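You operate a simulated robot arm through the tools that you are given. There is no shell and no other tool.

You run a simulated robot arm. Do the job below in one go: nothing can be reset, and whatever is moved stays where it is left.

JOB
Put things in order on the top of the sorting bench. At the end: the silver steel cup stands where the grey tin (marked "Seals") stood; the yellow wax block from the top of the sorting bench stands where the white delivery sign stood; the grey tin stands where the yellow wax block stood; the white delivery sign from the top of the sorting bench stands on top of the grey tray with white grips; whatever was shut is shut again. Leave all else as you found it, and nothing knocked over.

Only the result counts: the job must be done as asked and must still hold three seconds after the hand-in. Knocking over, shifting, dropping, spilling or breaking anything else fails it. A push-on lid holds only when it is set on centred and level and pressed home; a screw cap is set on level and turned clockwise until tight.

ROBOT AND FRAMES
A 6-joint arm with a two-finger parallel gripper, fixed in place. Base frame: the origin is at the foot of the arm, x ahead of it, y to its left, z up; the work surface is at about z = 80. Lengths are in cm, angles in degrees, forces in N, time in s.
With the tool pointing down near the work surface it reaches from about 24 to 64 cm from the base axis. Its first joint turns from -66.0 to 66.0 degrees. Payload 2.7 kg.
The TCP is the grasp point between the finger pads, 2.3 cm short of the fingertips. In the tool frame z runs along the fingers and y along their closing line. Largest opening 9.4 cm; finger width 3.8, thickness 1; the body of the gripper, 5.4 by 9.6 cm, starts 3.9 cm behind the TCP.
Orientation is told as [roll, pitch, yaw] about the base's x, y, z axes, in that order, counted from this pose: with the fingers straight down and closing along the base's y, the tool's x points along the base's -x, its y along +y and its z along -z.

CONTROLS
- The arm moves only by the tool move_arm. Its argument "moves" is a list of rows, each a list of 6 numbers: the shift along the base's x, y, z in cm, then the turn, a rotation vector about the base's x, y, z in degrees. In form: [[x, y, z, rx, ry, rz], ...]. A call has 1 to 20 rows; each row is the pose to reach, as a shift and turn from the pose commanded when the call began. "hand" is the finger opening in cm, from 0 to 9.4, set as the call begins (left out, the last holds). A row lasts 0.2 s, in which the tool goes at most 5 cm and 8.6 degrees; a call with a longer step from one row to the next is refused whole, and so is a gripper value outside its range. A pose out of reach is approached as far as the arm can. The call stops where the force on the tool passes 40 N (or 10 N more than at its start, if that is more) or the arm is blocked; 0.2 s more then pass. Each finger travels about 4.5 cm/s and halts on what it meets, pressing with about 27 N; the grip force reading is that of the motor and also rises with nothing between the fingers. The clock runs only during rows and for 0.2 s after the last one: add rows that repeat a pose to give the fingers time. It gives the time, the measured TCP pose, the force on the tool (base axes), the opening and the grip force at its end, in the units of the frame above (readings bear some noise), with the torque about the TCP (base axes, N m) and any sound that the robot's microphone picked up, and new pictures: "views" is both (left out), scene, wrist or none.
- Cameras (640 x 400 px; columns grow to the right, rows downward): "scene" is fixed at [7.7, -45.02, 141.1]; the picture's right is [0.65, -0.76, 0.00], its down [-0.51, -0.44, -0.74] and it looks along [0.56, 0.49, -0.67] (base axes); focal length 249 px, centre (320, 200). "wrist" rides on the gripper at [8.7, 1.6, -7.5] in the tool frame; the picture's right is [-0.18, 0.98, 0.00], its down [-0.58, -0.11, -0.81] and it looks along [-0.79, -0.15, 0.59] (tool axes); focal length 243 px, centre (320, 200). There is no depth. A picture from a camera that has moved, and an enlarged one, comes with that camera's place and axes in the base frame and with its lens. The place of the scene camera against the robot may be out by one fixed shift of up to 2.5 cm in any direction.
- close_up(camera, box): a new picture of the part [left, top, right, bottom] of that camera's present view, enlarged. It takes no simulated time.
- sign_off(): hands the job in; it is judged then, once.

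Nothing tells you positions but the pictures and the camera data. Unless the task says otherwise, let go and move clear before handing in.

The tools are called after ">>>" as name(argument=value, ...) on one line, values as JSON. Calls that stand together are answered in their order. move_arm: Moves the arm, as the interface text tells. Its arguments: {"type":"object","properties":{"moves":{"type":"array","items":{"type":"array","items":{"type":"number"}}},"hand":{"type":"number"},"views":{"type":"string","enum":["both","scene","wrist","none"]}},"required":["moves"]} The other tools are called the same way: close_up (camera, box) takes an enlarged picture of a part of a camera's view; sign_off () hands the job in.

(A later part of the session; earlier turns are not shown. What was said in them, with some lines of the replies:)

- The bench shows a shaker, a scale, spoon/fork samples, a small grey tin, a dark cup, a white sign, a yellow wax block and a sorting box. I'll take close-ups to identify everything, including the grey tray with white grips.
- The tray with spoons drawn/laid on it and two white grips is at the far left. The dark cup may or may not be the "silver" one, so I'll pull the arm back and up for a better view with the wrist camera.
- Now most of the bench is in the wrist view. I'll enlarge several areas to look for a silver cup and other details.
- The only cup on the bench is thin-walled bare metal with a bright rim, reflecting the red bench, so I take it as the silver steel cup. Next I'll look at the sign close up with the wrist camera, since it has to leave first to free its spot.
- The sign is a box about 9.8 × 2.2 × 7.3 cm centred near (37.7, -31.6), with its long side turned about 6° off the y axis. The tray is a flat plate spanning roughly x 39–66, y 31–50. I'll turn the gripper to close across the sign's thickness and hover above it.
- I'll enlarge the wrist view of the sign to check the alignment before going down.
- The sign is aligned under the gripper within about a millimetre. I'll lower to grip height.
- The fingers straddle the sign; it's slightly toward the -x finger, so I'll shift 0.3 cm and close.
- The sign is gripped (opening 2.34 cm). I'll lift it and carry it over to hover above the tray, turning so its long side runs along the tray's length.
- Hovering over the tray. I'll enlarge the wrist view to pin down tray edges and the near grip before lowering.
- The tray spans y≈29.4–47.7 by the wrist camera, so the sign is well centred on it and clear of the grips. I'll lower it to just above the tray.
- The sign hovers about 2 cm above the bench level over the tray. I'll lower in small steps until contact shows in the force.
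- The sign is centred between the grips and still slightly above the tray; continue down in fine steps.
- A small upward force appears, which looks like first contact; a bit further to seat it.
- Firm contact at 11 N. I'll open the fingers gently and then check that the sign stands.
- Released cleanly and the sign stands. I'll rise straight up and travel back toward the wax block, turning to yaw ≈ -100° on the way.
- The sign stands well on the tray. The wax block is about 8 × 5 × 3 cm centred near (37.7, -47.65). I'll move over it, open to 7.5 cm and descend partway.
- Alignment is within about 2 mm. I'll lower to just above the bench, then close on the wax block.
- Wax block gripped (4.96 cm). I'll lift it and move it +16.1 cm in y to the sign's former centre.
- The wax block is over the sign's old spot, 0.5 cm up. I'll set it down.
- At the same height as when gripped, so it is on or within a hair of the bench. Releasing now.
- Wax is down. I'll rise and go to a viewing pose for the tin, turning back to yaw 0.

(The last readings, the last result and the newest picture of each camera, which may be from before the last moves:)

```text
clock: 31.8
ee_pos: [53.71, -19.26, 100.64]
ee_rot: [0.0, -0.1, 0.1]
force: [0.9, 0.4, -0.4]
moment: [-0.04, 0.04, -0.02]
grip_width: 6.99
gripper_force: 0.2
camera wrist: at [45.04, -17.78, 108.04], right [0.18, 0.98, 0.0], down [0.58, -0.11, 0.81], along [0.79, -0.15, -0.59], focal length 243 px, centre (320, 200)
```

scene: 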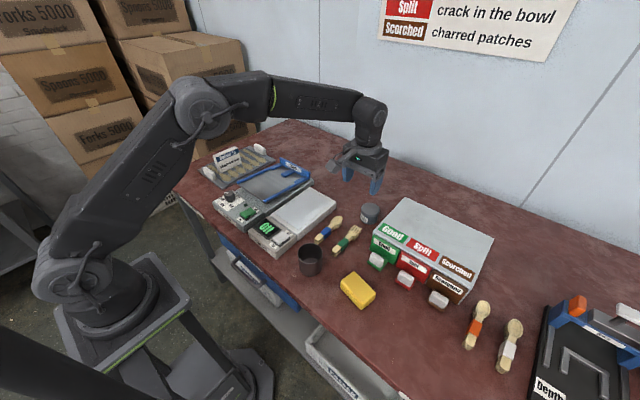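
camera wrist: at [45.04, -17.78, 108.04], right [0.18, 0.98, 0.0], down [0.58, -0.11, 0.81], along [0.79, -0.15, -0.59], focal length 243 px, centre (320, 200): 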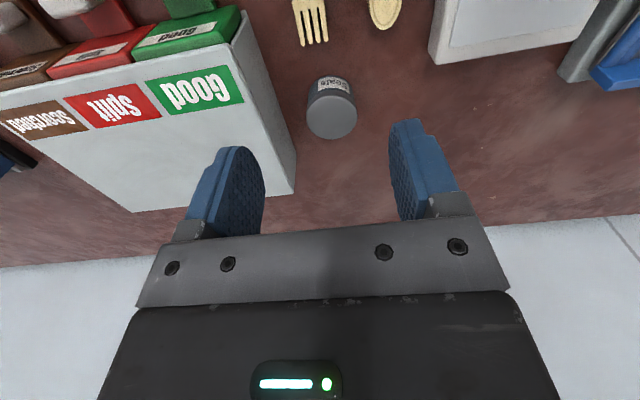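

>>> close_up(camera="wrist", box=[230, 50, 390, 150])

>>> close_up(camera="scene", box=[330, 190, 410, 240])

```text
4.00 times, centred on (310, 100) of wrist
camera zoom: at [45.04, -17.78, 108.04], right [0.18, 0.98, 0.0], down [0.58, -0.11, 0.81], along [0.79, -0.15, -0.59], focal length 970 px, centre (360, 600)
```

zoom: 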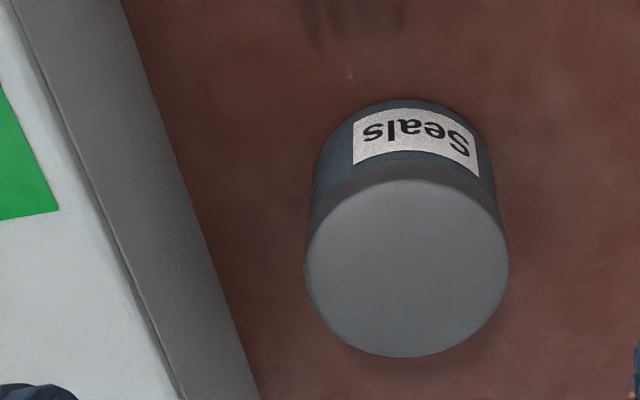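

```text
8.00 times, centred on (370, 215) of scene
camera zoom: at [7.71, -45.02, 141.1], right [0.65, -0.76, 0.0], down [-0.51, -0.44, -0.74], along [0.56, 0.49, -0.67], focal length 1991 px, centre (-80, 80)
```

zoom: 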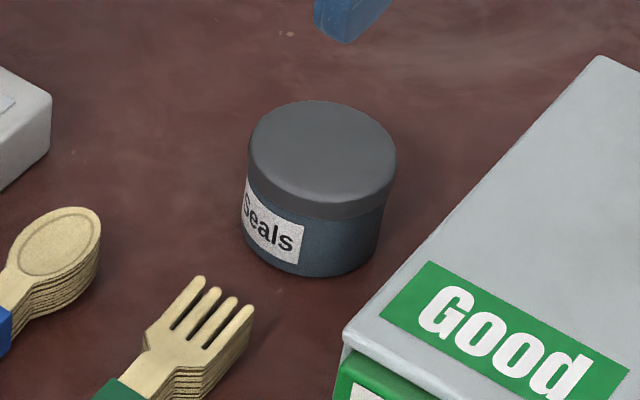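

The tin (dia ≈5.8 cm, ≈4.2 cm tall) is centred near (61.7, -19.55); the box side is at y≈-26, so the fingers fit on both sides with yaw 0. I'll check reach by going above it.

>>> move_arm(hand=8.5, moves=[[2.5, -0.1, -2, 0, 0, 0], [5, -0.2, -4, 0, 0, 0], [7, -0.3, -7, 0, 0, 0], [8, -0.3, -10, 0, 0, 0], [8, -0.3, -12, 0, 0, 0], [8, -0.3, -12, 0, 0, 0]], views="both")

```text
clock: 33.2
ee_pos: [61.29, -19.54, 88.49]
ee_rot: [0.1, 0.0, 0.0]
force: [0.8, -0.2, 0.4]
moment: [-0.02, 0.01, 0.0]
grip_width: 8.51
gripper_force: 0.1
out of reach, approached as far as the arm can: row 4
camera wrist: at [52.65, -18.01, 95.91], right [0.18, 0.98, 0.0], down [0.58, -0.11, 0.81], along [0.79, -0.15, -0.59], focal length 243 px, centre (320, 200)
```

scene: 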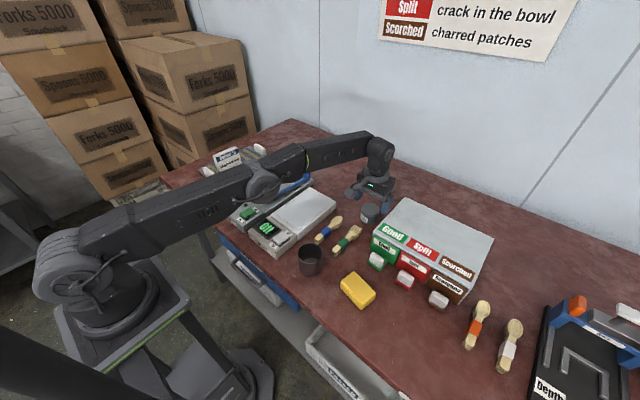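
wrist: 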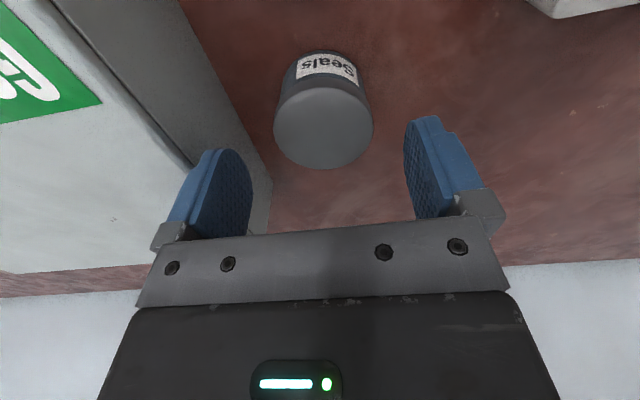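

Reach is just adequate: TCP at (61.3, -19.5), and the tin re-measures at (61.4, -19.45). I'll lower to grip height.

>>> move_arm(moves=[[0, 0.1, -2, 0, 0, 0], [0, 0.1, -4, 0, 0, 0], [0, 0.1, -5.5, 0, 0, 0], [0, 0.1, -5.7, 0, 0, 0], [0, 0.1, -5.7, 0, 0, 0]], views="wrist")

```text
clock: 34.4
ee_pos: [61.13, -19.31, 83.12]
ee_rot: [0.0, 0.0, 0.1]
force: [-0.2, -0.3, 0.4]
moment: [-0.02, 0.02, 0.04]
grip_width: 8.48
gripper_force: 0.0
out of reach, approached as far as the arm can: row 1, 2, 3, 4, 5
camera wrist: at [52.54, -17.78, 90.47], right [0.18, 0.98, 0.0], down [0.58, -0.11, 0.81], along [0.79, -0.15, -0.59], focal length 243 px, centre (320, 200)
```

wrist: 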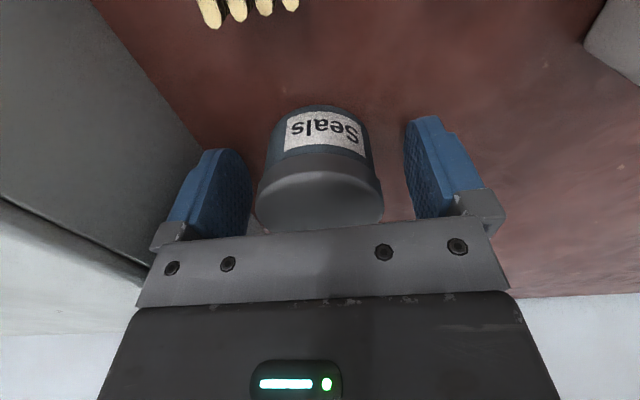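

The fingers straddle the tin. Closing on it.

>>> move_arm(hand=4.5, moves=[[0, 0, 0, 0, 0, 0], [0, 0, 0, 0, 0, 0], [0, 0, 0, 0, 0, 0], [0, 0, 0, 0, 0, 0], [0, 0, 0, 0, 0, 0]], views="wrist")

```text
clock: 35.6
ee_pos: [61.34, -19.34, 83.13]
ee_rot: [0.0, -0.1, -0.1]
force: [0.0, 1.0, 0.8]
moment: [-0.01, 0.02, -0.01]
grip_width: 5.46
gripper_force: 27.3
camera wrist: at [52.54, -17.79, 90.49], right [0.18, 0.98, 0.0], down [0.58, -0.11, 0.81], along [0.79, -0.15, -0.59], focal length 243 px, centre (320, 200)
```

wrist: 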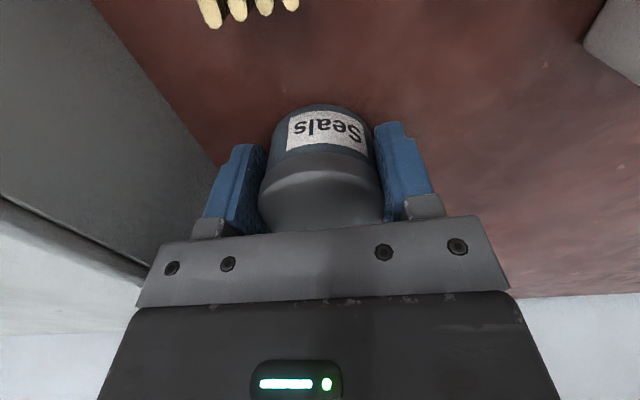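

Tin gripped at 5.46 cm. I'll lift it straight up and check that body and lid come up together.

>>> move_arm(moves=[[0, 0, 1, 0, 0, 0], [0, 0, 3, 0, 0, 0], [-0.5, 0, 6, 0, 0, 0], [-2, 0, 10, 0, 0, 0], [-4, 0, 14, 0, 0, 0], [-5, 0, 18, 0, 0, 0], [-5, 0, 18, 0, 0, 0]], views="both")

>>> close_up(camera="wrist", box=[200, 60, 440, 240])

>>> close_up(camera="scene", box=[310, 130, 430, 240])

```text
clock: 37.2
ee_pos: [56.42, -19.36, 101.43]
ee_rot: [0.0, -0.2, 0.0]
force: [-0.2, 0.2, -1.9]
moment: [0.02, -0.01, 0.03]
grip_width: 5.51
gripper_force: 27.0
out of reach, approached as far as the arm can: row 3, 4, 5
camera wrist: at [47.84, -17.73, 108.72], right [0.18, 0.98, 0.0], down [0.58, -0.11, 0.81], along [0.79, -0.15, -0.59], focal length 243 px, centre (320, 200)
```

scene: 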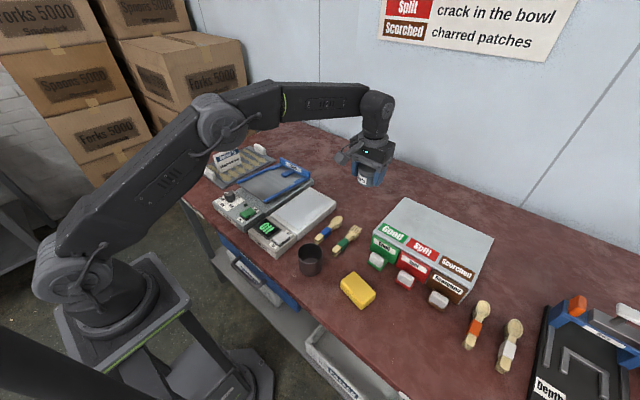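
wrist: 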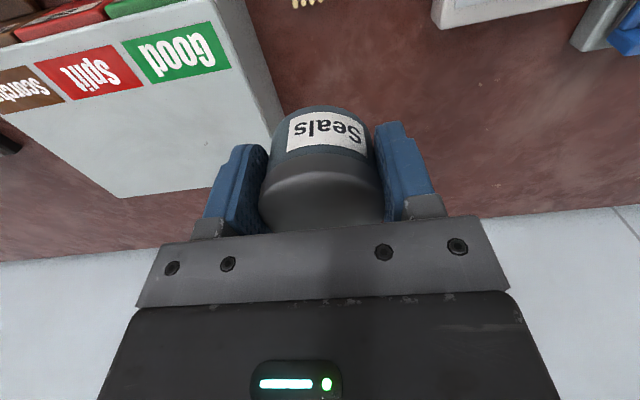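

```text
2.22 times, centred on (320, 150) of wrist
camera zoom: at [47.84, -17.73, 108.72], right [0.18, 0.98, 0.0], down [0.58, -0.11, 0.81], along [0.79, -0.15, -0.59], focal length 539 px, centre (320, 311)
```

zoom: 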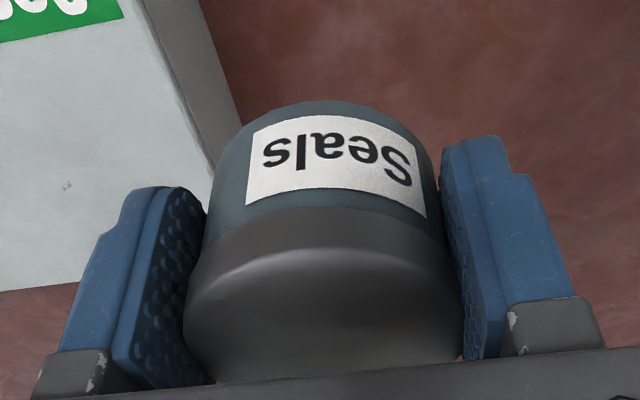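

```text
3.64 times, centred on (370, 185) of scene
camera zoom: at [7.7, -45.02, 141.1], right [0.65, -0.76, 0.0], down [-0.51, -0.44, -0.74], along [0.56, 0.49, -0.67], focal length 905 px, centre (138, 254)
```

zoom: 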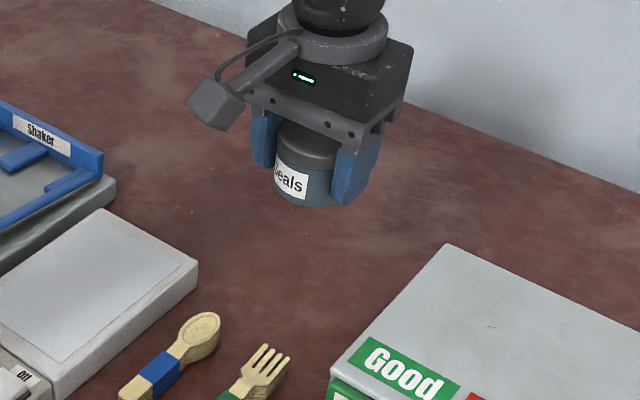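

The tin and lid came up together. I'll carry it over to the wax block's former spot at (37.7, -47.65).

>>> move_arm(moves=[[-2.37, -3.52, 0, 0, 0, -4.25], [-4.74, -7.04, 0, 0, 0, -8.5], [-7.11, -10.56, 0, 0, 0, -12.75], [-9.48, -14.08, 0, 0, 0, -17], [-11.85, -17.6, 0, 0, 0, -21.25], [-14.22, -21.12, 0, 0, 0, -25.5], [-16.6, -24.64, 0, 0, 0, -29.75], [-18.97, -28.14, 0, 0, 0, -34], [-18.97, -28.14, -4, 0, 0, -34], [-18.97, -28.14, -8, 0, 0, -34], [-18.97, -28.14, -11, 0, 0, -34], [-18.97, -28.14, -11, 0, 0, -34]], views="both")

```text
clock: 39.8
ee_pos: [37.55, -47.68, 90.08]
ee_rot: [0.0, -0.1, -34.0]
force: [0.1, -0.2, -0.3]
moment: [-0.02, 0.0, 0.0]
grip_width: 5.5
gripper_force: 27.0
camera wrist: at [31.18, -41.55, 97.42], right [0.7, 0.71, 0.0], down [0.42, -0.41, 0.81], along [0.57, -0.57, -0.59], focal length 243 px, centre (320, 200)
```

scene: 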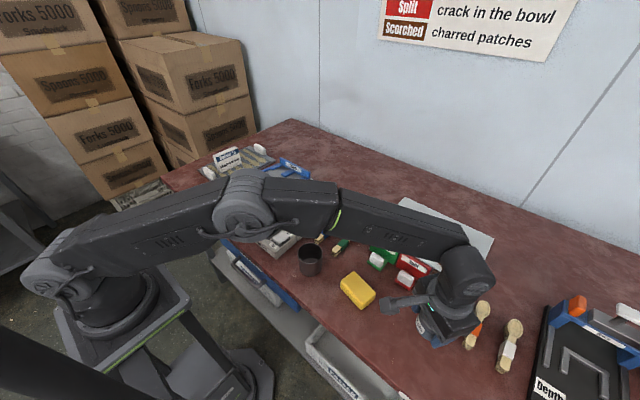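
wrist: 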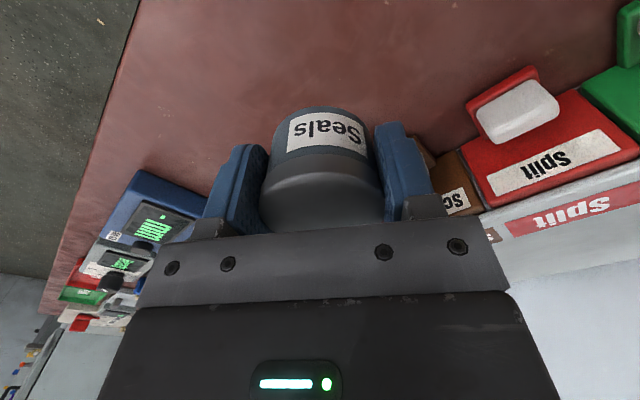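

The tin hangs over the wax block's old spot, well clear of neighbours. Lowering until near contact.

>>> move_arm(moves=[[0, 0, -3, 0, 0, 0], [0, 0, -5.5, 0, 0, 0], [0, 0, -6.5, 0, 0, 0], [0, 0, -6.7, 0, 0, 0], [0, 0, -6.7, 0, 0, 0]], views="none")

```text
clock: 41.0
ee_pos: [37.17, -47.56, 83.52]
ee_rot: [0.0, -0.1, -34.0]
force: [-0.2, -0.2, -0.9]
moment: [-0.01, -0.01, 0.02]
grip_width: 5.49
gripper_force: 27.2
```

>>> move_arm(moves=[[0.2, 0, -0.2, 0, 0, 0], [0.2, 0, -0.4, 0, 0, 0], [0.2, 0, -0.4, 0, 0, 0]], views="none")

```text
clock: 41.8
ee_pos: [37.46, -47.7, 83.18]
ee_rot: [0.0, -0.3, -34.0]
force: [-3.0, 1.5, 7.8]
moment: [0.11, 0.07, -0.01]
grip_width: 5.5
gripper_force: 27.0
```

Contact at 7.8 N: the tin is on the bench. Releasing.

>>> move_arm(hand=8, moves=[[0, 0, 0, 0, 0, 0], [0, 0, 0, 0, 0, 0], [0, 0, 0, 0, 0, 0], [0, 0, 0, 0, 0, 0], [0, 0, 0, 0, 0, 0]], views="wrist")

>>> close_up(camera="wrist", box=[200, 60, 440, 240])

```text
clock: 43.0
ee_pos: [37.41, -47.58, 82.99]
ee_rot: [0.0, 0.0, -34.0]
force: [0.5, -0.2, -0.6]
moment: [-0.01, 0.0, 0.02]
grip_width: 7.98
gripper_force: 0.0
camera wrist: at [31.16, -41.44, 90.39], right [0.7, 0.71, 0.0], down [0.42, -0.41, 0.81], along [0.58, -0.57, -0.59], focal length 243 px, centre (320, 200)
```

wrist: 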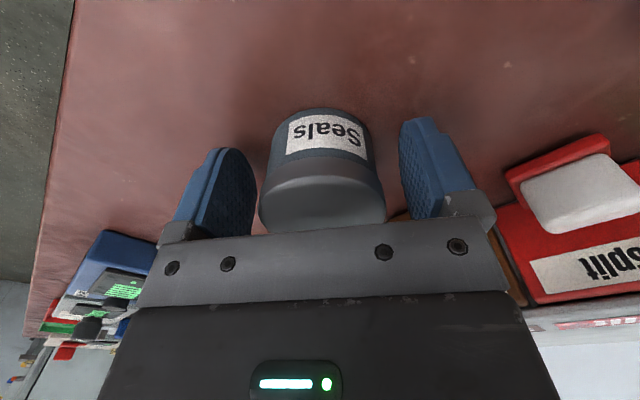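

```text
2.22 times, centred on (320, 150) of wrist
camera zoom: at [31.16, -41.44, 90.39], right [0.7, 0.71, 0.0], down [0.42, -0.41, 0.81], along [0.58, -0.57, -0.59], focal length 539 px, centre (320, 311)
```

zoom: 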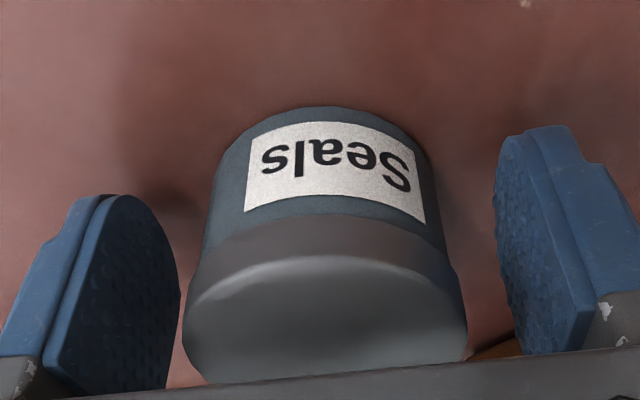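

Tin placed with lid on. Now up and over to look at the cup.

>>> move_arm(hand=9.2, moves=[[0, 0, 4, 0, 0, 0], [0, 0, 9, 0, 0, 0], [0, 0, 14, 0, 0, 0], [0, 0, 18, 0, 0, 0], [-1.06, 4.33, 18, 0, 0, 4.86], [-2.12, 8.66, 18, 0, 0, 9.72], [-3.18, 13, 18, 0, 0, 14.58], [-4.24, 17.3, 18, 0, 0, 19.44], [-5.3, 21.65, 18, 0, 0, 24.3], [-6.36, 26, 18, 0, 0, 29.16], [-7.4, 30.3, 18, 0, 0, 34], [-7.4, 30.3, 18, 0, 0, 34]], views="both")

>>> close_up(camera="wrist", box=[230, 0, 390, 120])

>>> close_up(camera="scene", box=[330, 260, 470, 370])

```text
clock: 45.6
ee_pos: [30.0, -17.38, 100.92]
ee_rot: [0.0, -0.1, 0.1]
force: [0.2, -0.5, -0.3]
moment: [-0.01, -0.01, 0.0]
grip_width: 9.21
gripper_force: 0.0
camera wrist: at [21.31, -15.76, 108.31], right [0.18, 0.98, 0.0], down [0.58, -0.11, 0.81], along [0.79, -0.15, -0.59], focal length 243 px, centre (320, 200)
```

scene: 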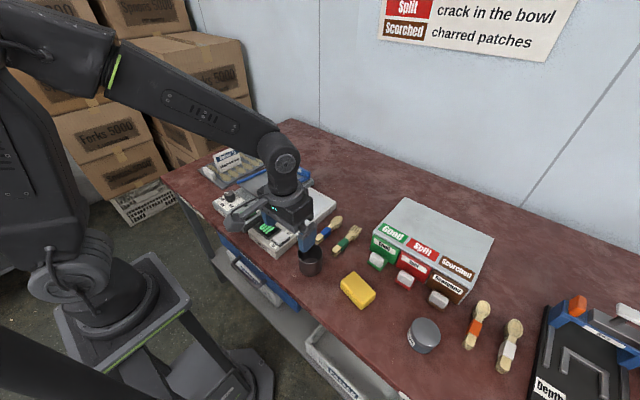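
wrist: 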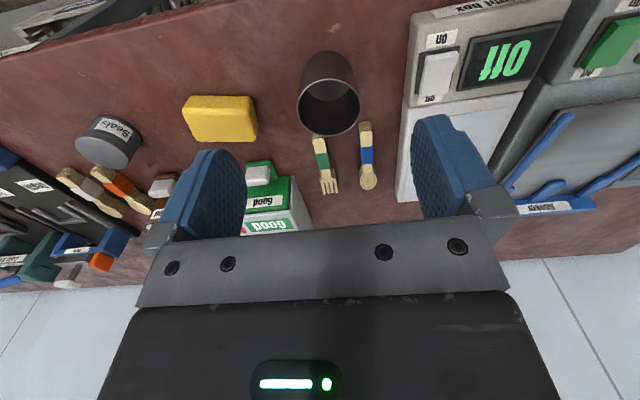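

```text
3.33 times, centred on (310, 60) of wrist
camera zoom: at [21.31, -15.76, 108.31], right [0.18, 0.98, 0.0], down [0.58, -0.11, 0.81], along [0.79, -0.15, -0.59], focal length 809 px, centre (353, 667)
```

zoom: 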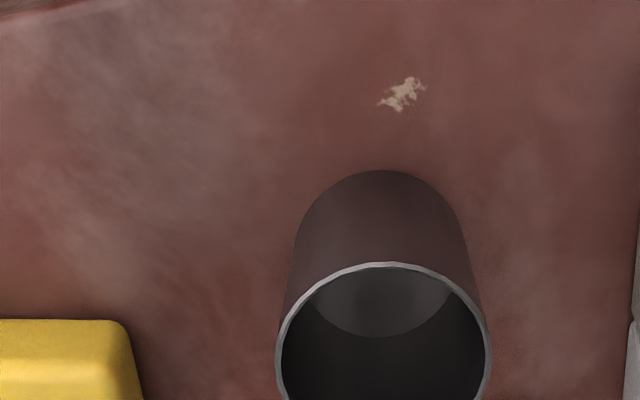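

```text
3.64 times, centred on (400, 315) of scene
camera zoom: at [7.7, -45.01, 141.1], right [0.65, -0.76, 0.0], down [-0.51, -0.44, -0.74], along [0.56, 0.49, -0.67], focal length 905 px, centre (29, -218)
```

zoom: 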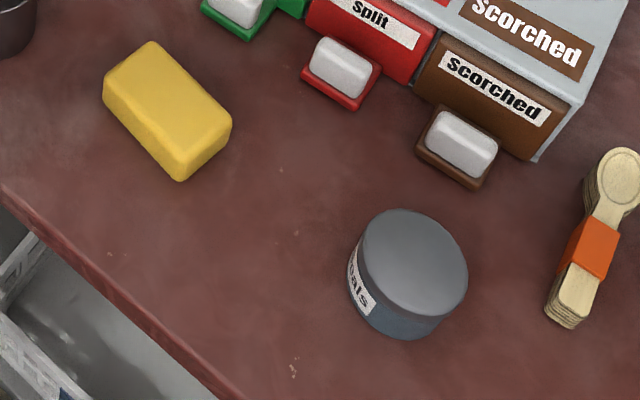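

Wax and tin are in place. The cup is about 6.5 cm wide, ~6 cm tall near (36.2, -17.4). I'll hover closer above it to check alignment.

>>> move_arm(moves=[[3, 0, -2, 0, 0, 0], [5, 0, -5, 0, 0, 0], [5, 0, -8, 0, 0, 0], [5, 0, -8, 0, 0, 0]], views="wrist")

>>> close_up(camera="wrist", box=[220, 0, 440, 140])

```text
clock: 46.6
ee_pos: [34.94, -17.48, 92.89]
ee_rot: [0.0, -0.1, 0.1]
force: [0.2, 0.4, -0.7]
moment: [0.03, -0.02, -0.04]
grip_width: 9.18
gripper_force: 0.0
camera wrist: at [26.31, -15.83, 100.23], right [0.18, 0.98, 0.0], down [0.58, -0.11, 0.81], along [0.79, -0.15, -0.59], focal length 243 px, centre (320, 200)
```

wrist: 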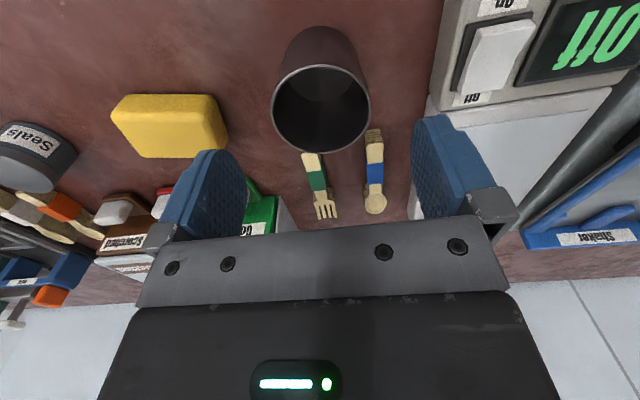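

```text
2.86 times, centred on (330, 70) of wrist
camera zoom: at [26.31, -15.83, 100.23], right [0.18, 0.98, 0.0], down [0.58, -0.11, 0.81], along [0.79, -0.15, -0.59], focal length 693 px, centre (291, 571)
```

zoom: 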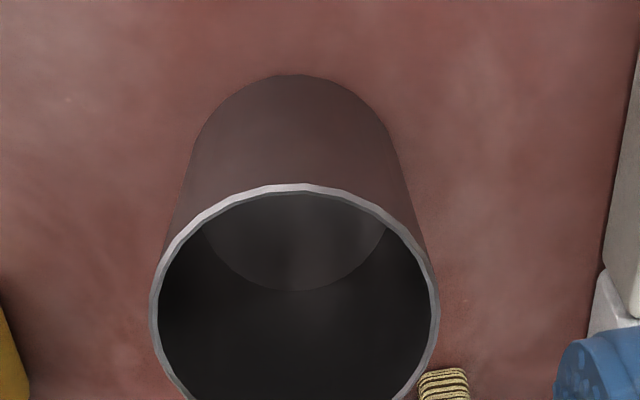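

Cup centre refined to about (36.3, -17.45), rim at z≈85.7, diameter ≈6.8. I'll centre over it, then descend around it.

>>> move_arm(moves=[[1.35, 0.03, 0, 0, 0, 0], [1.35, 0.03, -2, 0, 0, 0], [1.35, 0.03, -3, 0, 0, 0], [1.35, 0.03, -3, 0, 0, 0]], views="both")

>>> close_up(camera="scene", box=[260, 190, 360, 290])

```text
clock: 47.6
ee_pos: [36.23, -17.37, 89.97]
ee_rot: [-0.1, -0.1, 0.0]
force: [0.9, 0.1, -0.6]
moment: [0.0, -0.01, 0.01]
grip_width: 9.21
gripper_force: 0.0
camera wrist: at [27.64, -15.78, 97.25], right [0.18, 0.98, 0.0], down [0.58, -0.11, 0.81], along [0.79, -0.15, -0.59], focal length 243 px, centre (320, 200)
```

scene: 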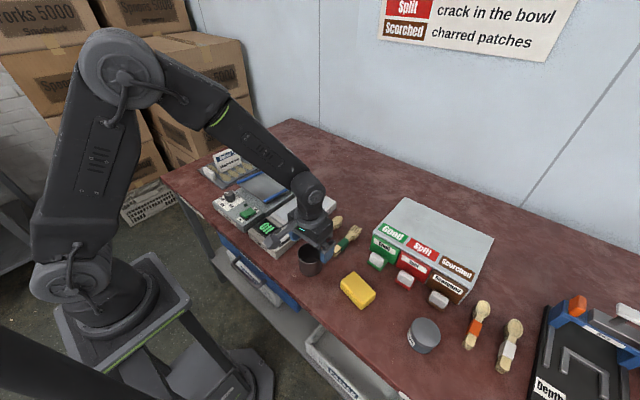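
wrist: 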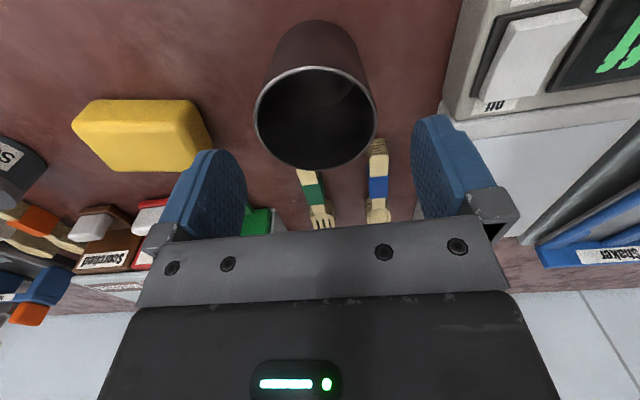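

```text
4.00 times, centred on (310, 240) of scene
camera zoom: at [7.7, -45.02, 141.1], right [0.65, -0.76, 0.0], down [-0.51, -0.44, -0.74], along [0.56, 0.49, -0.67], focal length 996 px, centre (360, 40)
```

zoom: 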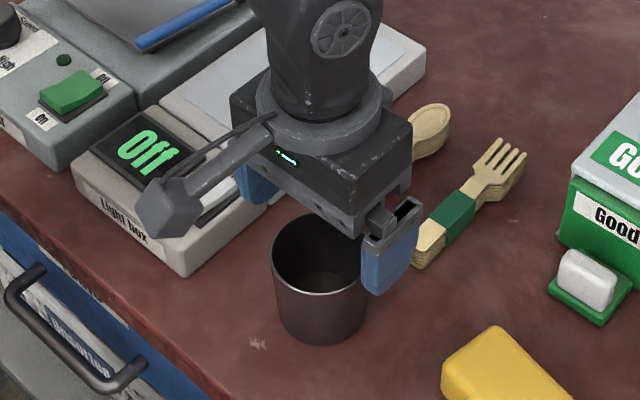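

The cup is centred within about 2 mm. Descending around it.

>>> move_arm(moves=[[0, -0.15, -2, 0, 0, 0], [0, -0.15, -4, 0, 0, 0], [0, -0.15, -5.5, 0, 0, 0], [0, -0.15, -6.3, 0, 0, 0], [0, -0.15, -6.3, 0, 0, 0]], views="wrist")

```text
clock: 48.8
ee_pos: [36.48, -17.42, 83.59]
ee_rot: [0.0, -0.1, 0.0]
force: [-0.1, 0.6, -0.8]
moment: [0.04, 0.03, 0.02]
grip_width: 9.2
gripper_force: 0.0
camera wrist: at [27.84, -15.87, 90.92], right [0.18, 0.98, 0.0], down [0.58, -0.11, 0.81], along [0.79, -0.15, -0.59], focal length 243 px, centre (320, 200)
```

wrist: 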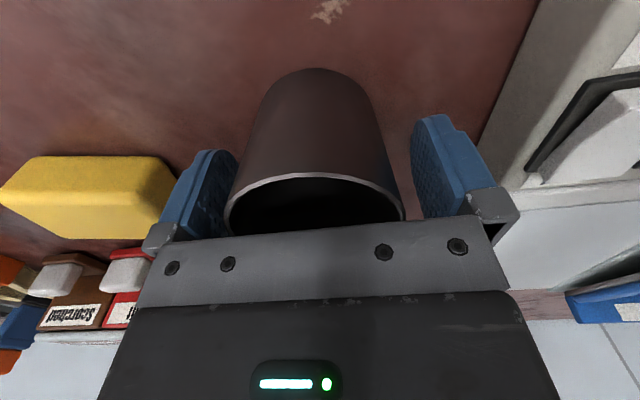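

Fingers straddle the cup. Closing.

>>> move_arm(hand=5.8, moves=[[0, 0, 0, 0, 0, 0], [0, 0, 0, 0, 0, 0], [0, 0, 0, 0, 0, 0], [0, 0, 0, 0, 0, 0], [0, 0, 0, 0, 0, 0]], views="wrist")

```text
clock: 50.0
ee_pos: [36.55, -17.41, 83.47]
ee_rot: [0.0, -0.1, 0.0]
force: [0.1, 0.4, 0.1]
moment: [-0.01, 0.0, -0.03]
grip_width: 6.46
gripper_force: 27.3
camera wrist: at [27.83, -15.87, 90.93], right [0.18, 0.98, 0.0], down [0.58, -0.11, 0.81], along [0.79, -0.15, -0.59], focal length 243 px, centre (320, 200)
```

wrist: 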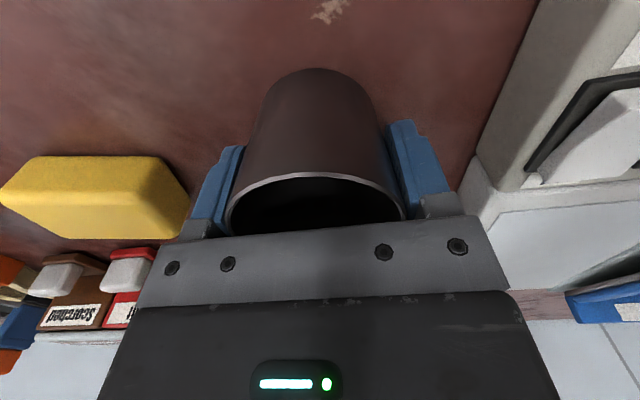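

The cup is gripped, but its centre sits ~0.3 cm behind the TCP, and the tin's spot is at the edge of reach. I'll reopen, shift back 0.8 cm and re-grip so the cup can reach the exact spot.

>>> move_arm(hand=9, moves=[[0, 0, 0, 0, 0, 0], [0, 0, 0, 0, 0, 0], [0, 0, 0, 0, 0, 0], [-0.3, 0, 0, 0, 0, 0], [-0.6, 0, 0, 0, 0, 0], [-0.85, 0, 0, 0, 0, 0], [-0.85, 0, 0, 0, 0, 0]], views="wrist")

```text
clock: 51.6
ee_pos: [35.6, -17.45, 83.58]
ee_rot: [0.1, 0.0, 0.0]
force: [0.1, 1.1, -0.1]
moment: [-0.02, -0.02, 0.03]
grip_width: 8.99
gripper_force: 0.0
camera wrist: at [26.89, -15.87, 90.91], right [0.18, 0.98, 0.0], down [0.58, -0.11, 0.81], along [0.79, -0.15, -0.59], focal length 243 px, centre (320, 200)
```

wrist: 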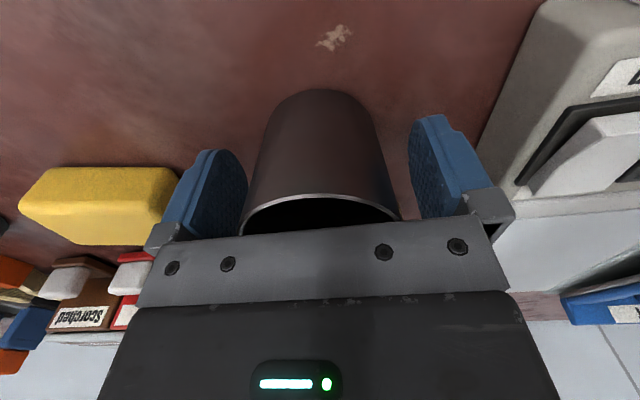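

>>> move_arm(hand=5.8, moves=[[0, 0, 0, 0, 0, 0], [0, 0, 0, 0, 0, 0], [0, 0, 0, 0, 0, 0], [0, 0, 0, 0, 0, 0], [0, 0, 0, 0, 0, 0]], views="wrist")

```text
clock: 52.8
ee_pos: [35.52, -17.48, 83.7]
ee_rot: [0.0, -0.1, 0.0]
force: [0.2, 1.0, 1.8]
moment: [0.01, 0.01, 0.03]
grip_width: 6.48
gripper_force: 27.3
camera wrist: at [26.9, -15.86, 90.91], right [0.18, 0.98, 0.0], down [0.58, -0.11, 0.81], along [0.79, -0.15, -0.59], focal length 243 px, centre (320, 200)
```

wrist: 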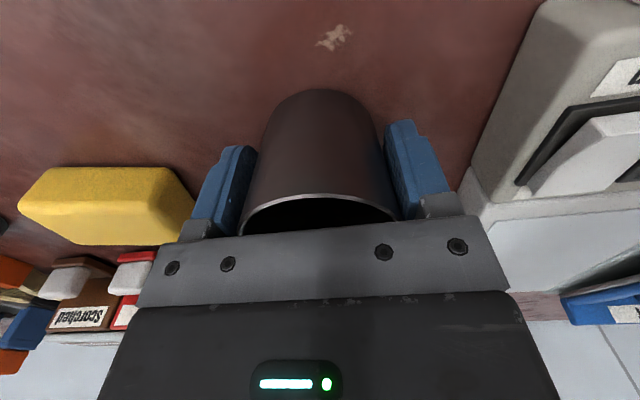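

Now the cup's centre is ~0.6 cm ahead of the TCP. I'll lift it and carry it out to above the tin's old spot.

>>> move_arm(moves=[[0, 0, 3, 0, 0, 0], [0, 0, 7, 0, 0, 0], [0, 0, 12, 0, 0, 0], [4.2, -0.3, 12, 0, 0, 0], [8.4, -0.6, 12, 0, 0, 0], [12.6, -0.9, 12, 0, 0, 0], [16.8, -1.2, 12, 0, 0, 0], [21, -1.6, 12, 0, 0, 0], [25.4, -1.93, 12, 0, 0, 0], [25.4, -1.93, 10, 0, 0, 0], [25.4, -1.93, 10, 0, 0, 0]], views="both")

>>> close_up(camera="scene", box=[310, 150, 450, 260])

```text
clock: 55.2
ee_pos: [60.71, -19.37, 93.59]
ee_rot: [0.0, -0.1, 0.0]
force: [0.2, 0.1, -0.4]
moment: [0.01, -0.02, 0.0]
grip_width: 6.45
gripper_force: 26.8
camera wrist: at [52.08, -17.85, 100.95], right [0.18, 0.98, 0.0], down [0.58, -0.11, 0.81], along [0.79, -0.15, -0.59], focal length 243 px, centre (320, 200)
```

scene: 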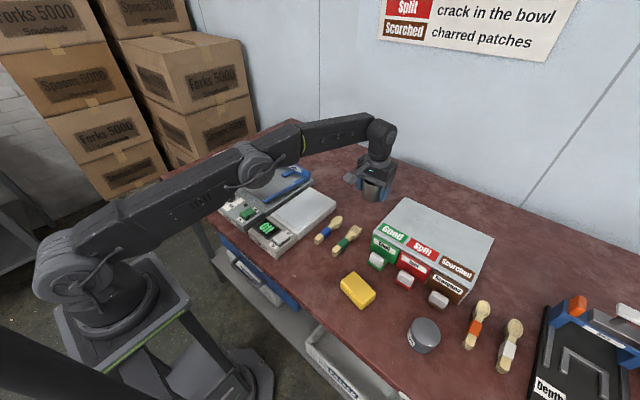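
wrist: 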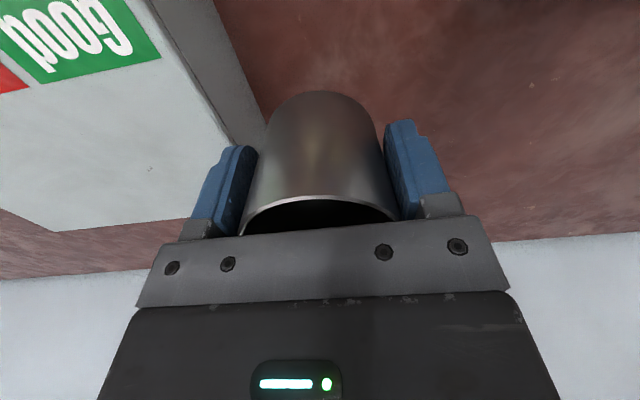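

```text
3.64 times, centred on (380, 205) of scene
camera zoom: at [7.71, -45.02, 141.1], right [0.65, -0.76, 0.0], down [-0.51, -0.44, -0.74], along [0.56, 0.49, -0.67], focal length 905 px, centre (102, 182)
```

zoom: 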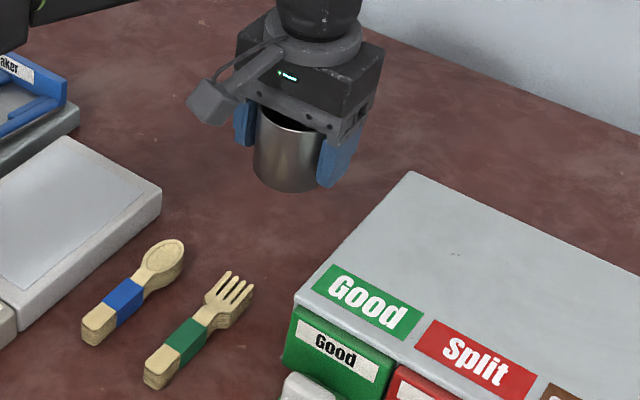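

The cup now shows its silver steel finish, and it's over the tin's old spot. Lowering to just above the bench.

>>> move_arm(moves=[[0.2, 0, -3, 0, 0, 0], [0.2, 0, -6, 0, 0, 0], [0.2, 0, -8.5, 0, 0, 0], [0.2, 0, -9.4, 0, 0, 0], [0.2, 0, -9.4, 0, 0, 0]], views="wrist")

```text
clock: 56.4
ee_pos: [61.26, -19.28, 84.21]
ee_rot: [0.1, -0.2, 0.0]
force: [0.6, 0.5, -1.1]
moment: [0.01, 0.02, 0.01]
grip_width: 6.48
gripper_force: 26.7
camera wrist: at [52.6, -17.76, 91.57], right [0.18, 0.98, 0.0], down [0.58, -0.11, 0.81], along [0.79, -0.15, -0.59], focal length 243 px, centre (320, 200)
```

wrist: 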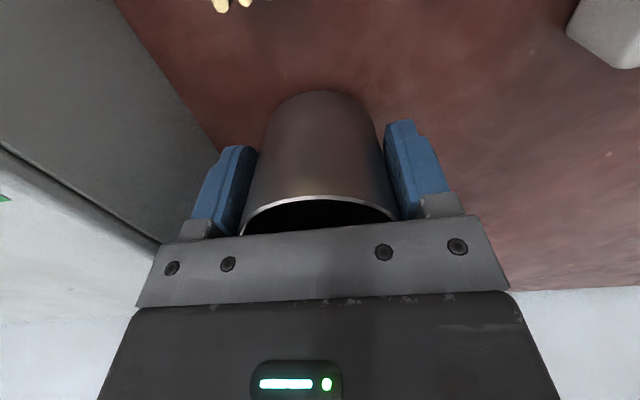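

Position matches the tin's former spot within ~2 mm. Fine lowering now.

>>> move_arm(moves=[[-0.2, -0.08, -0.3, 0, 0, 0], [-0.2, -0.08, -0.5, 0, 0, 0], [-0.2, -0.08, -0.5, 0, 0, 0]], views="none")

```text
clock: 57.2
ee_pos: [60.92, -19.45, 83.91]
ee_rot: [0.0, -0.1, 0.0]
force: [0.6, -0.1, -0.2]
moment: [-0.01, -0.02, -0.03]
grip_width: 6.43
gripper_force: 26.7
```

>>> move_arm(moves=[[0.1, 0, -0.1, 0, 0, 0], [0.1, 0, -0.2, 0, 0, 0], [0.1, 0, -0.2, 0, 0, 0]], views="none")

```text
clock: 58.0
ee_pos: [61.04, -19.45, 83.59]
ee_rot: [-0.1, 0.0, 0.0]
force: [0.2, 0.7, -0.2]
moment: [-0.01, -0.01, 0.01]
grip_width: 6.45
gripper_force: 26.9
```

>>> move_arm(moves=[[0, 0, -0.06, 0, 0, 0], [0, 0, -0.12, 0, 0, 0], [0, 0, -0.12, 0, 0, 0]], views="none")

```text
clock: 58.8
ee_pos: [61.08, -19.51, 83.49]
ee_rot: [0.1, -0.2, 0.0]
force: [-1.2, 0.2, 2.3]
moment: [0.01, -0.05, 0.0]
grip_width: 6.43
gripper_force: 26.9
```

A first trace of contact; a touch more and then release.

>>> move_arm(moves=[[0, 0, -0.06, 0, 0, 0], [0, 0, -0.06, 0, 0, 0]], views="none")

```text
clock: 59.4
ee_pos: [60.96, -19.4, 83.55]
ee_rot: [0.1, -0.3, 0.1]
force: [0.0, 2.1, 7.2]
moment: [0.06, 0.07, 0.04]
grip_width: 6.45
gripper_force: 27.2
```

Contact confirmed at 7 N. Releasing the cup.

>>> move_arm(hand=8.8, moves=[[0, 0, 0, 0, 0, 0], [0, 0, 0, 0, 0, 0], [0, 0, 0, 0, 0, 0], [0, 0, 0, 0, 0, 0], [0, 0, 0, 0, 0, 0]], views="wrist")

```text
clock: 60.6
ee_pos: [61.05, -19.55, 83.45]
ee_rot: [0.1, -0.1, 0.0]
force: [-0.1, -0.1, 0.7]
moment: [0.05, -0.04, 0.01]
grip_width: 8.79
gripper_force: 0.0
camera wrist: at [52.38, -17.95, 90.79], right [0.18, 0.98, 0.0], down [0.58, -0.11, 0.81], along [0.79, -0.15, -0.59], focal length 243 px, centre (320, 200)
```

wrist: 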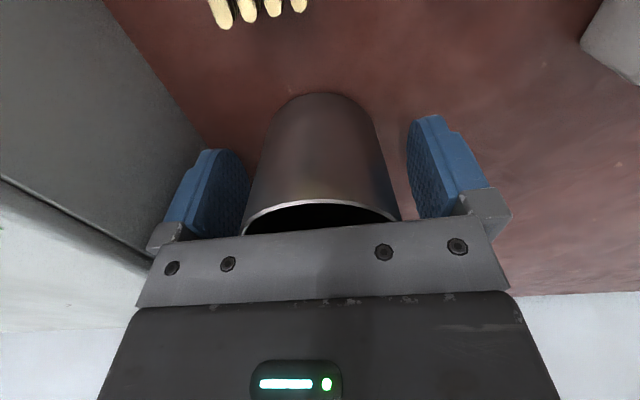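

The cup stands free between the open fingers. Rising straight up and then retracting clear.

>>> move_arm(moves=[[0, 0, 2, 0, 0, 0], [0, 0, 5, 0, 0, 0], [0, 0, 9, 0, 0, 0], [-2, 0, 13, 0, 0, 0], [-5, 0, 17, 0, 0, 0], [-9, 0, 19, 0, 0, 0], [-13, 0, 21, 0, 0, 0], [-17, 0, 23, 0, 0, 0], [-21, 0, 25, 0, 0, 0], [-25, 0, 27, 0, 0, 0], [-29, 0, 29, 0, 0, 0], [-33, 0, 31, 0, 0, 0], [-33, 0, 31, 0, 0, 0]], views="both")

>>> close_up(camera="scene", box=[320, 180, 480, 280])

>>> close_up(camera="scene", box=[320, 260, 560, 400])

>>> close_up(camera="wrist", box=[160, 0, 480, 200])

```text
clock: 63.4
ee_pos: [28.07, -19.4, 114.19]
ee_rot: [0.0, 0.0, 0.0]
force: [0.1, -1.0, -0.6]
moment: [-0.03, -0.02, 0.01]
grip_width: 8.8
gripper_force: 0.0
camera wrist: at [19.43, -17.78, 121.48], right [0.18, 0.98, 0.0], down [0.58, -0.11, 0.81], along [0.79, -0.15, -0.59], focal length 243 px, centre (320, 200)
```

scene: 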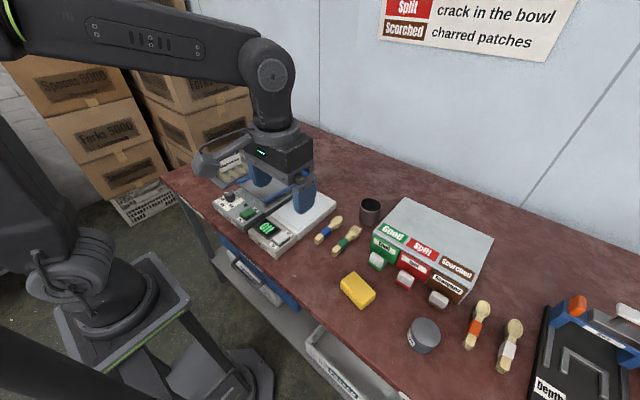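
wrist: 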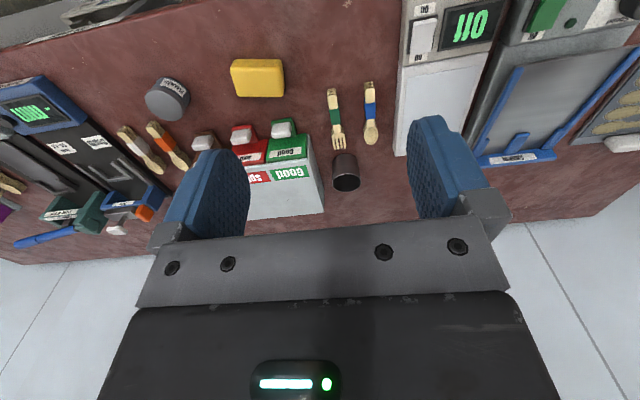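

```text
4.00 times, centred on (400, 230) of scene
camera zoom: at [7.7, -45.02, 141.1], right [0.65, -0.76, 0.0], down [-0.51, -0.44, -0.74], along [0.56, 0.49, -0.67], focal length 996 px, centre (0, 80)
```

zoom: 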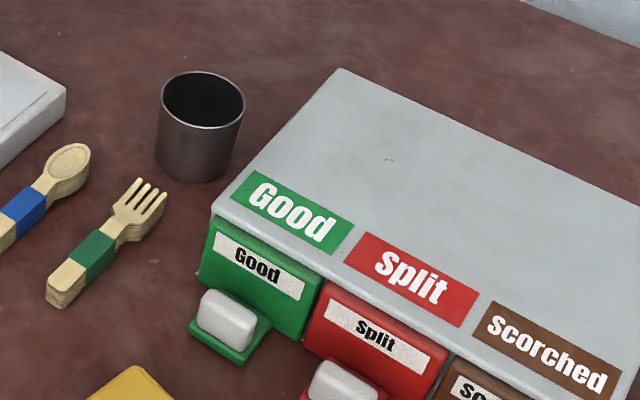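

```text
2.67 times, centred on (440, 330) of scene
camera zoom: at [7.7, -45.02, 141.1], right [0.65, -0.76, 0.0], down [-0.51, -0.44, -0.74], along [0.56, 0.49, -0.67], focal length 664 px, centre (0, -147)
```

zoom: 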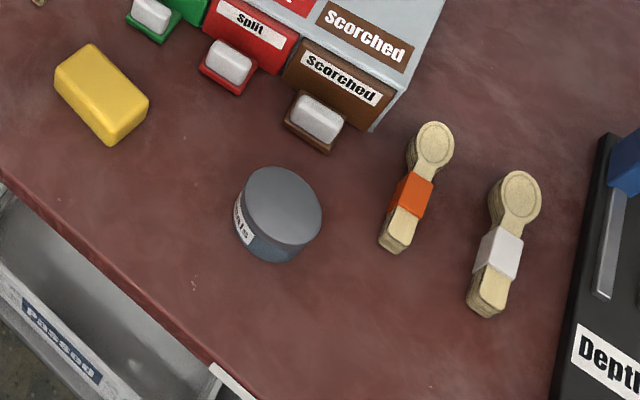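

```text
2.00 times, centred on (320, 100) of wrist
camera zoom: at [19.43, -17.78, 121.48], right [0.18, 0.98, 0.0], down [0.58, -0.11, 0.81], along [0.79, -0.15, -0.59], focal length 485 px, centre (320, 400)
```

zoom: 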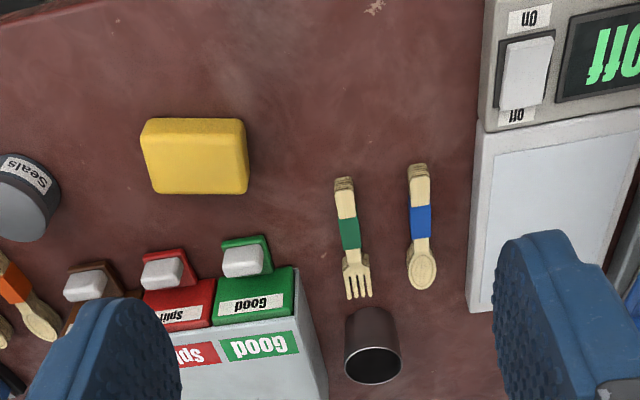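

Everything looks placed: cup on the tin's old spot, wax on the sign's spot, tin on the wax's spot. I'll move the arm aside a little to confirm that the sign still stands on the tray.

>>> move_arm(moves=[[0, -4, 1, 0, 0, 0], [0, -8, 2, 0, 0, 0], [0, -12, 3, 0, 0, 0], [0, -12, 3, 0, 0, 0]], views="scene")

>>> close_up(camera="scene", box=[180, 130, 320, 230])

```text
clock: 64.4
ee_pos: [28.37, -31.42, 117.19]
ee_rot: [-0.1, -0.1, 0.0]
force: [-0.1, 0.0, 0.6]
moment: [-0.04, 0.0, -0.03]
grip_width: 8.81
gripper_force: 0.1
```

scene: 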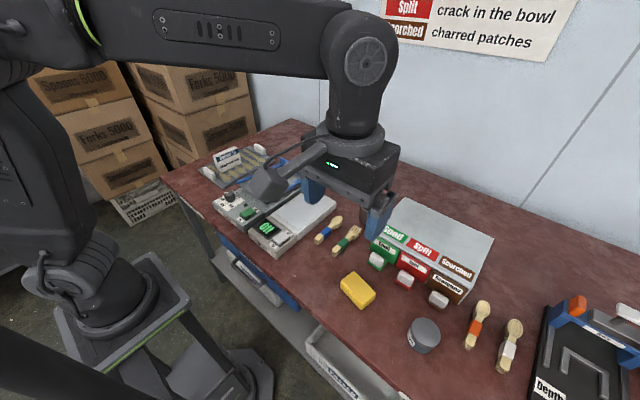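

```text
4.00 times, centred on (250, 180) of scene
camera zoom: at [7.7, -45.02, 141.1], right [0.65, -0.76, 0.0], down [-0.51, -0.44, -0.74], along [0.56, 0.49, -0.67], focal length 996 px, centre (600, 280)
```

zoom: 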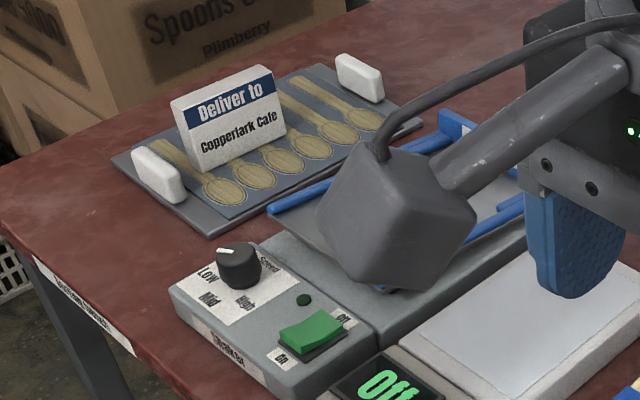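

The sign is standing on the tray. The cup, wax block and tin are in their new places, nothing else has moved, nothing was opened, and the arm is clear. I'm handing the job in.

>>> sign_off()

```text
The job is handed in.
```

The job is handed in, and the last pictures showed all four items in their new places and standing upright:

- **Silver steel cup:** it stands where the grey "Seals" tin stood, within a few millimetres by my estimate. It was the only cup in view on the bench. It looked dark at first because it reflects the red top, but it showed as silver once lifted.
- **Yellow wax block:** it stands where the white delivery sign stood, turned the same way as it was before.
- **Grey tin:** it stands where the wax block stood, with its lid still on.
- **White delivery sign:** it stands on the grey tray, between the two white grips and clear of both.

I opened nothing, so there was nothing to shut again. I saw nothing knocked over or shifted, and the arm is up and clear of the bench. I don't have the judging result.
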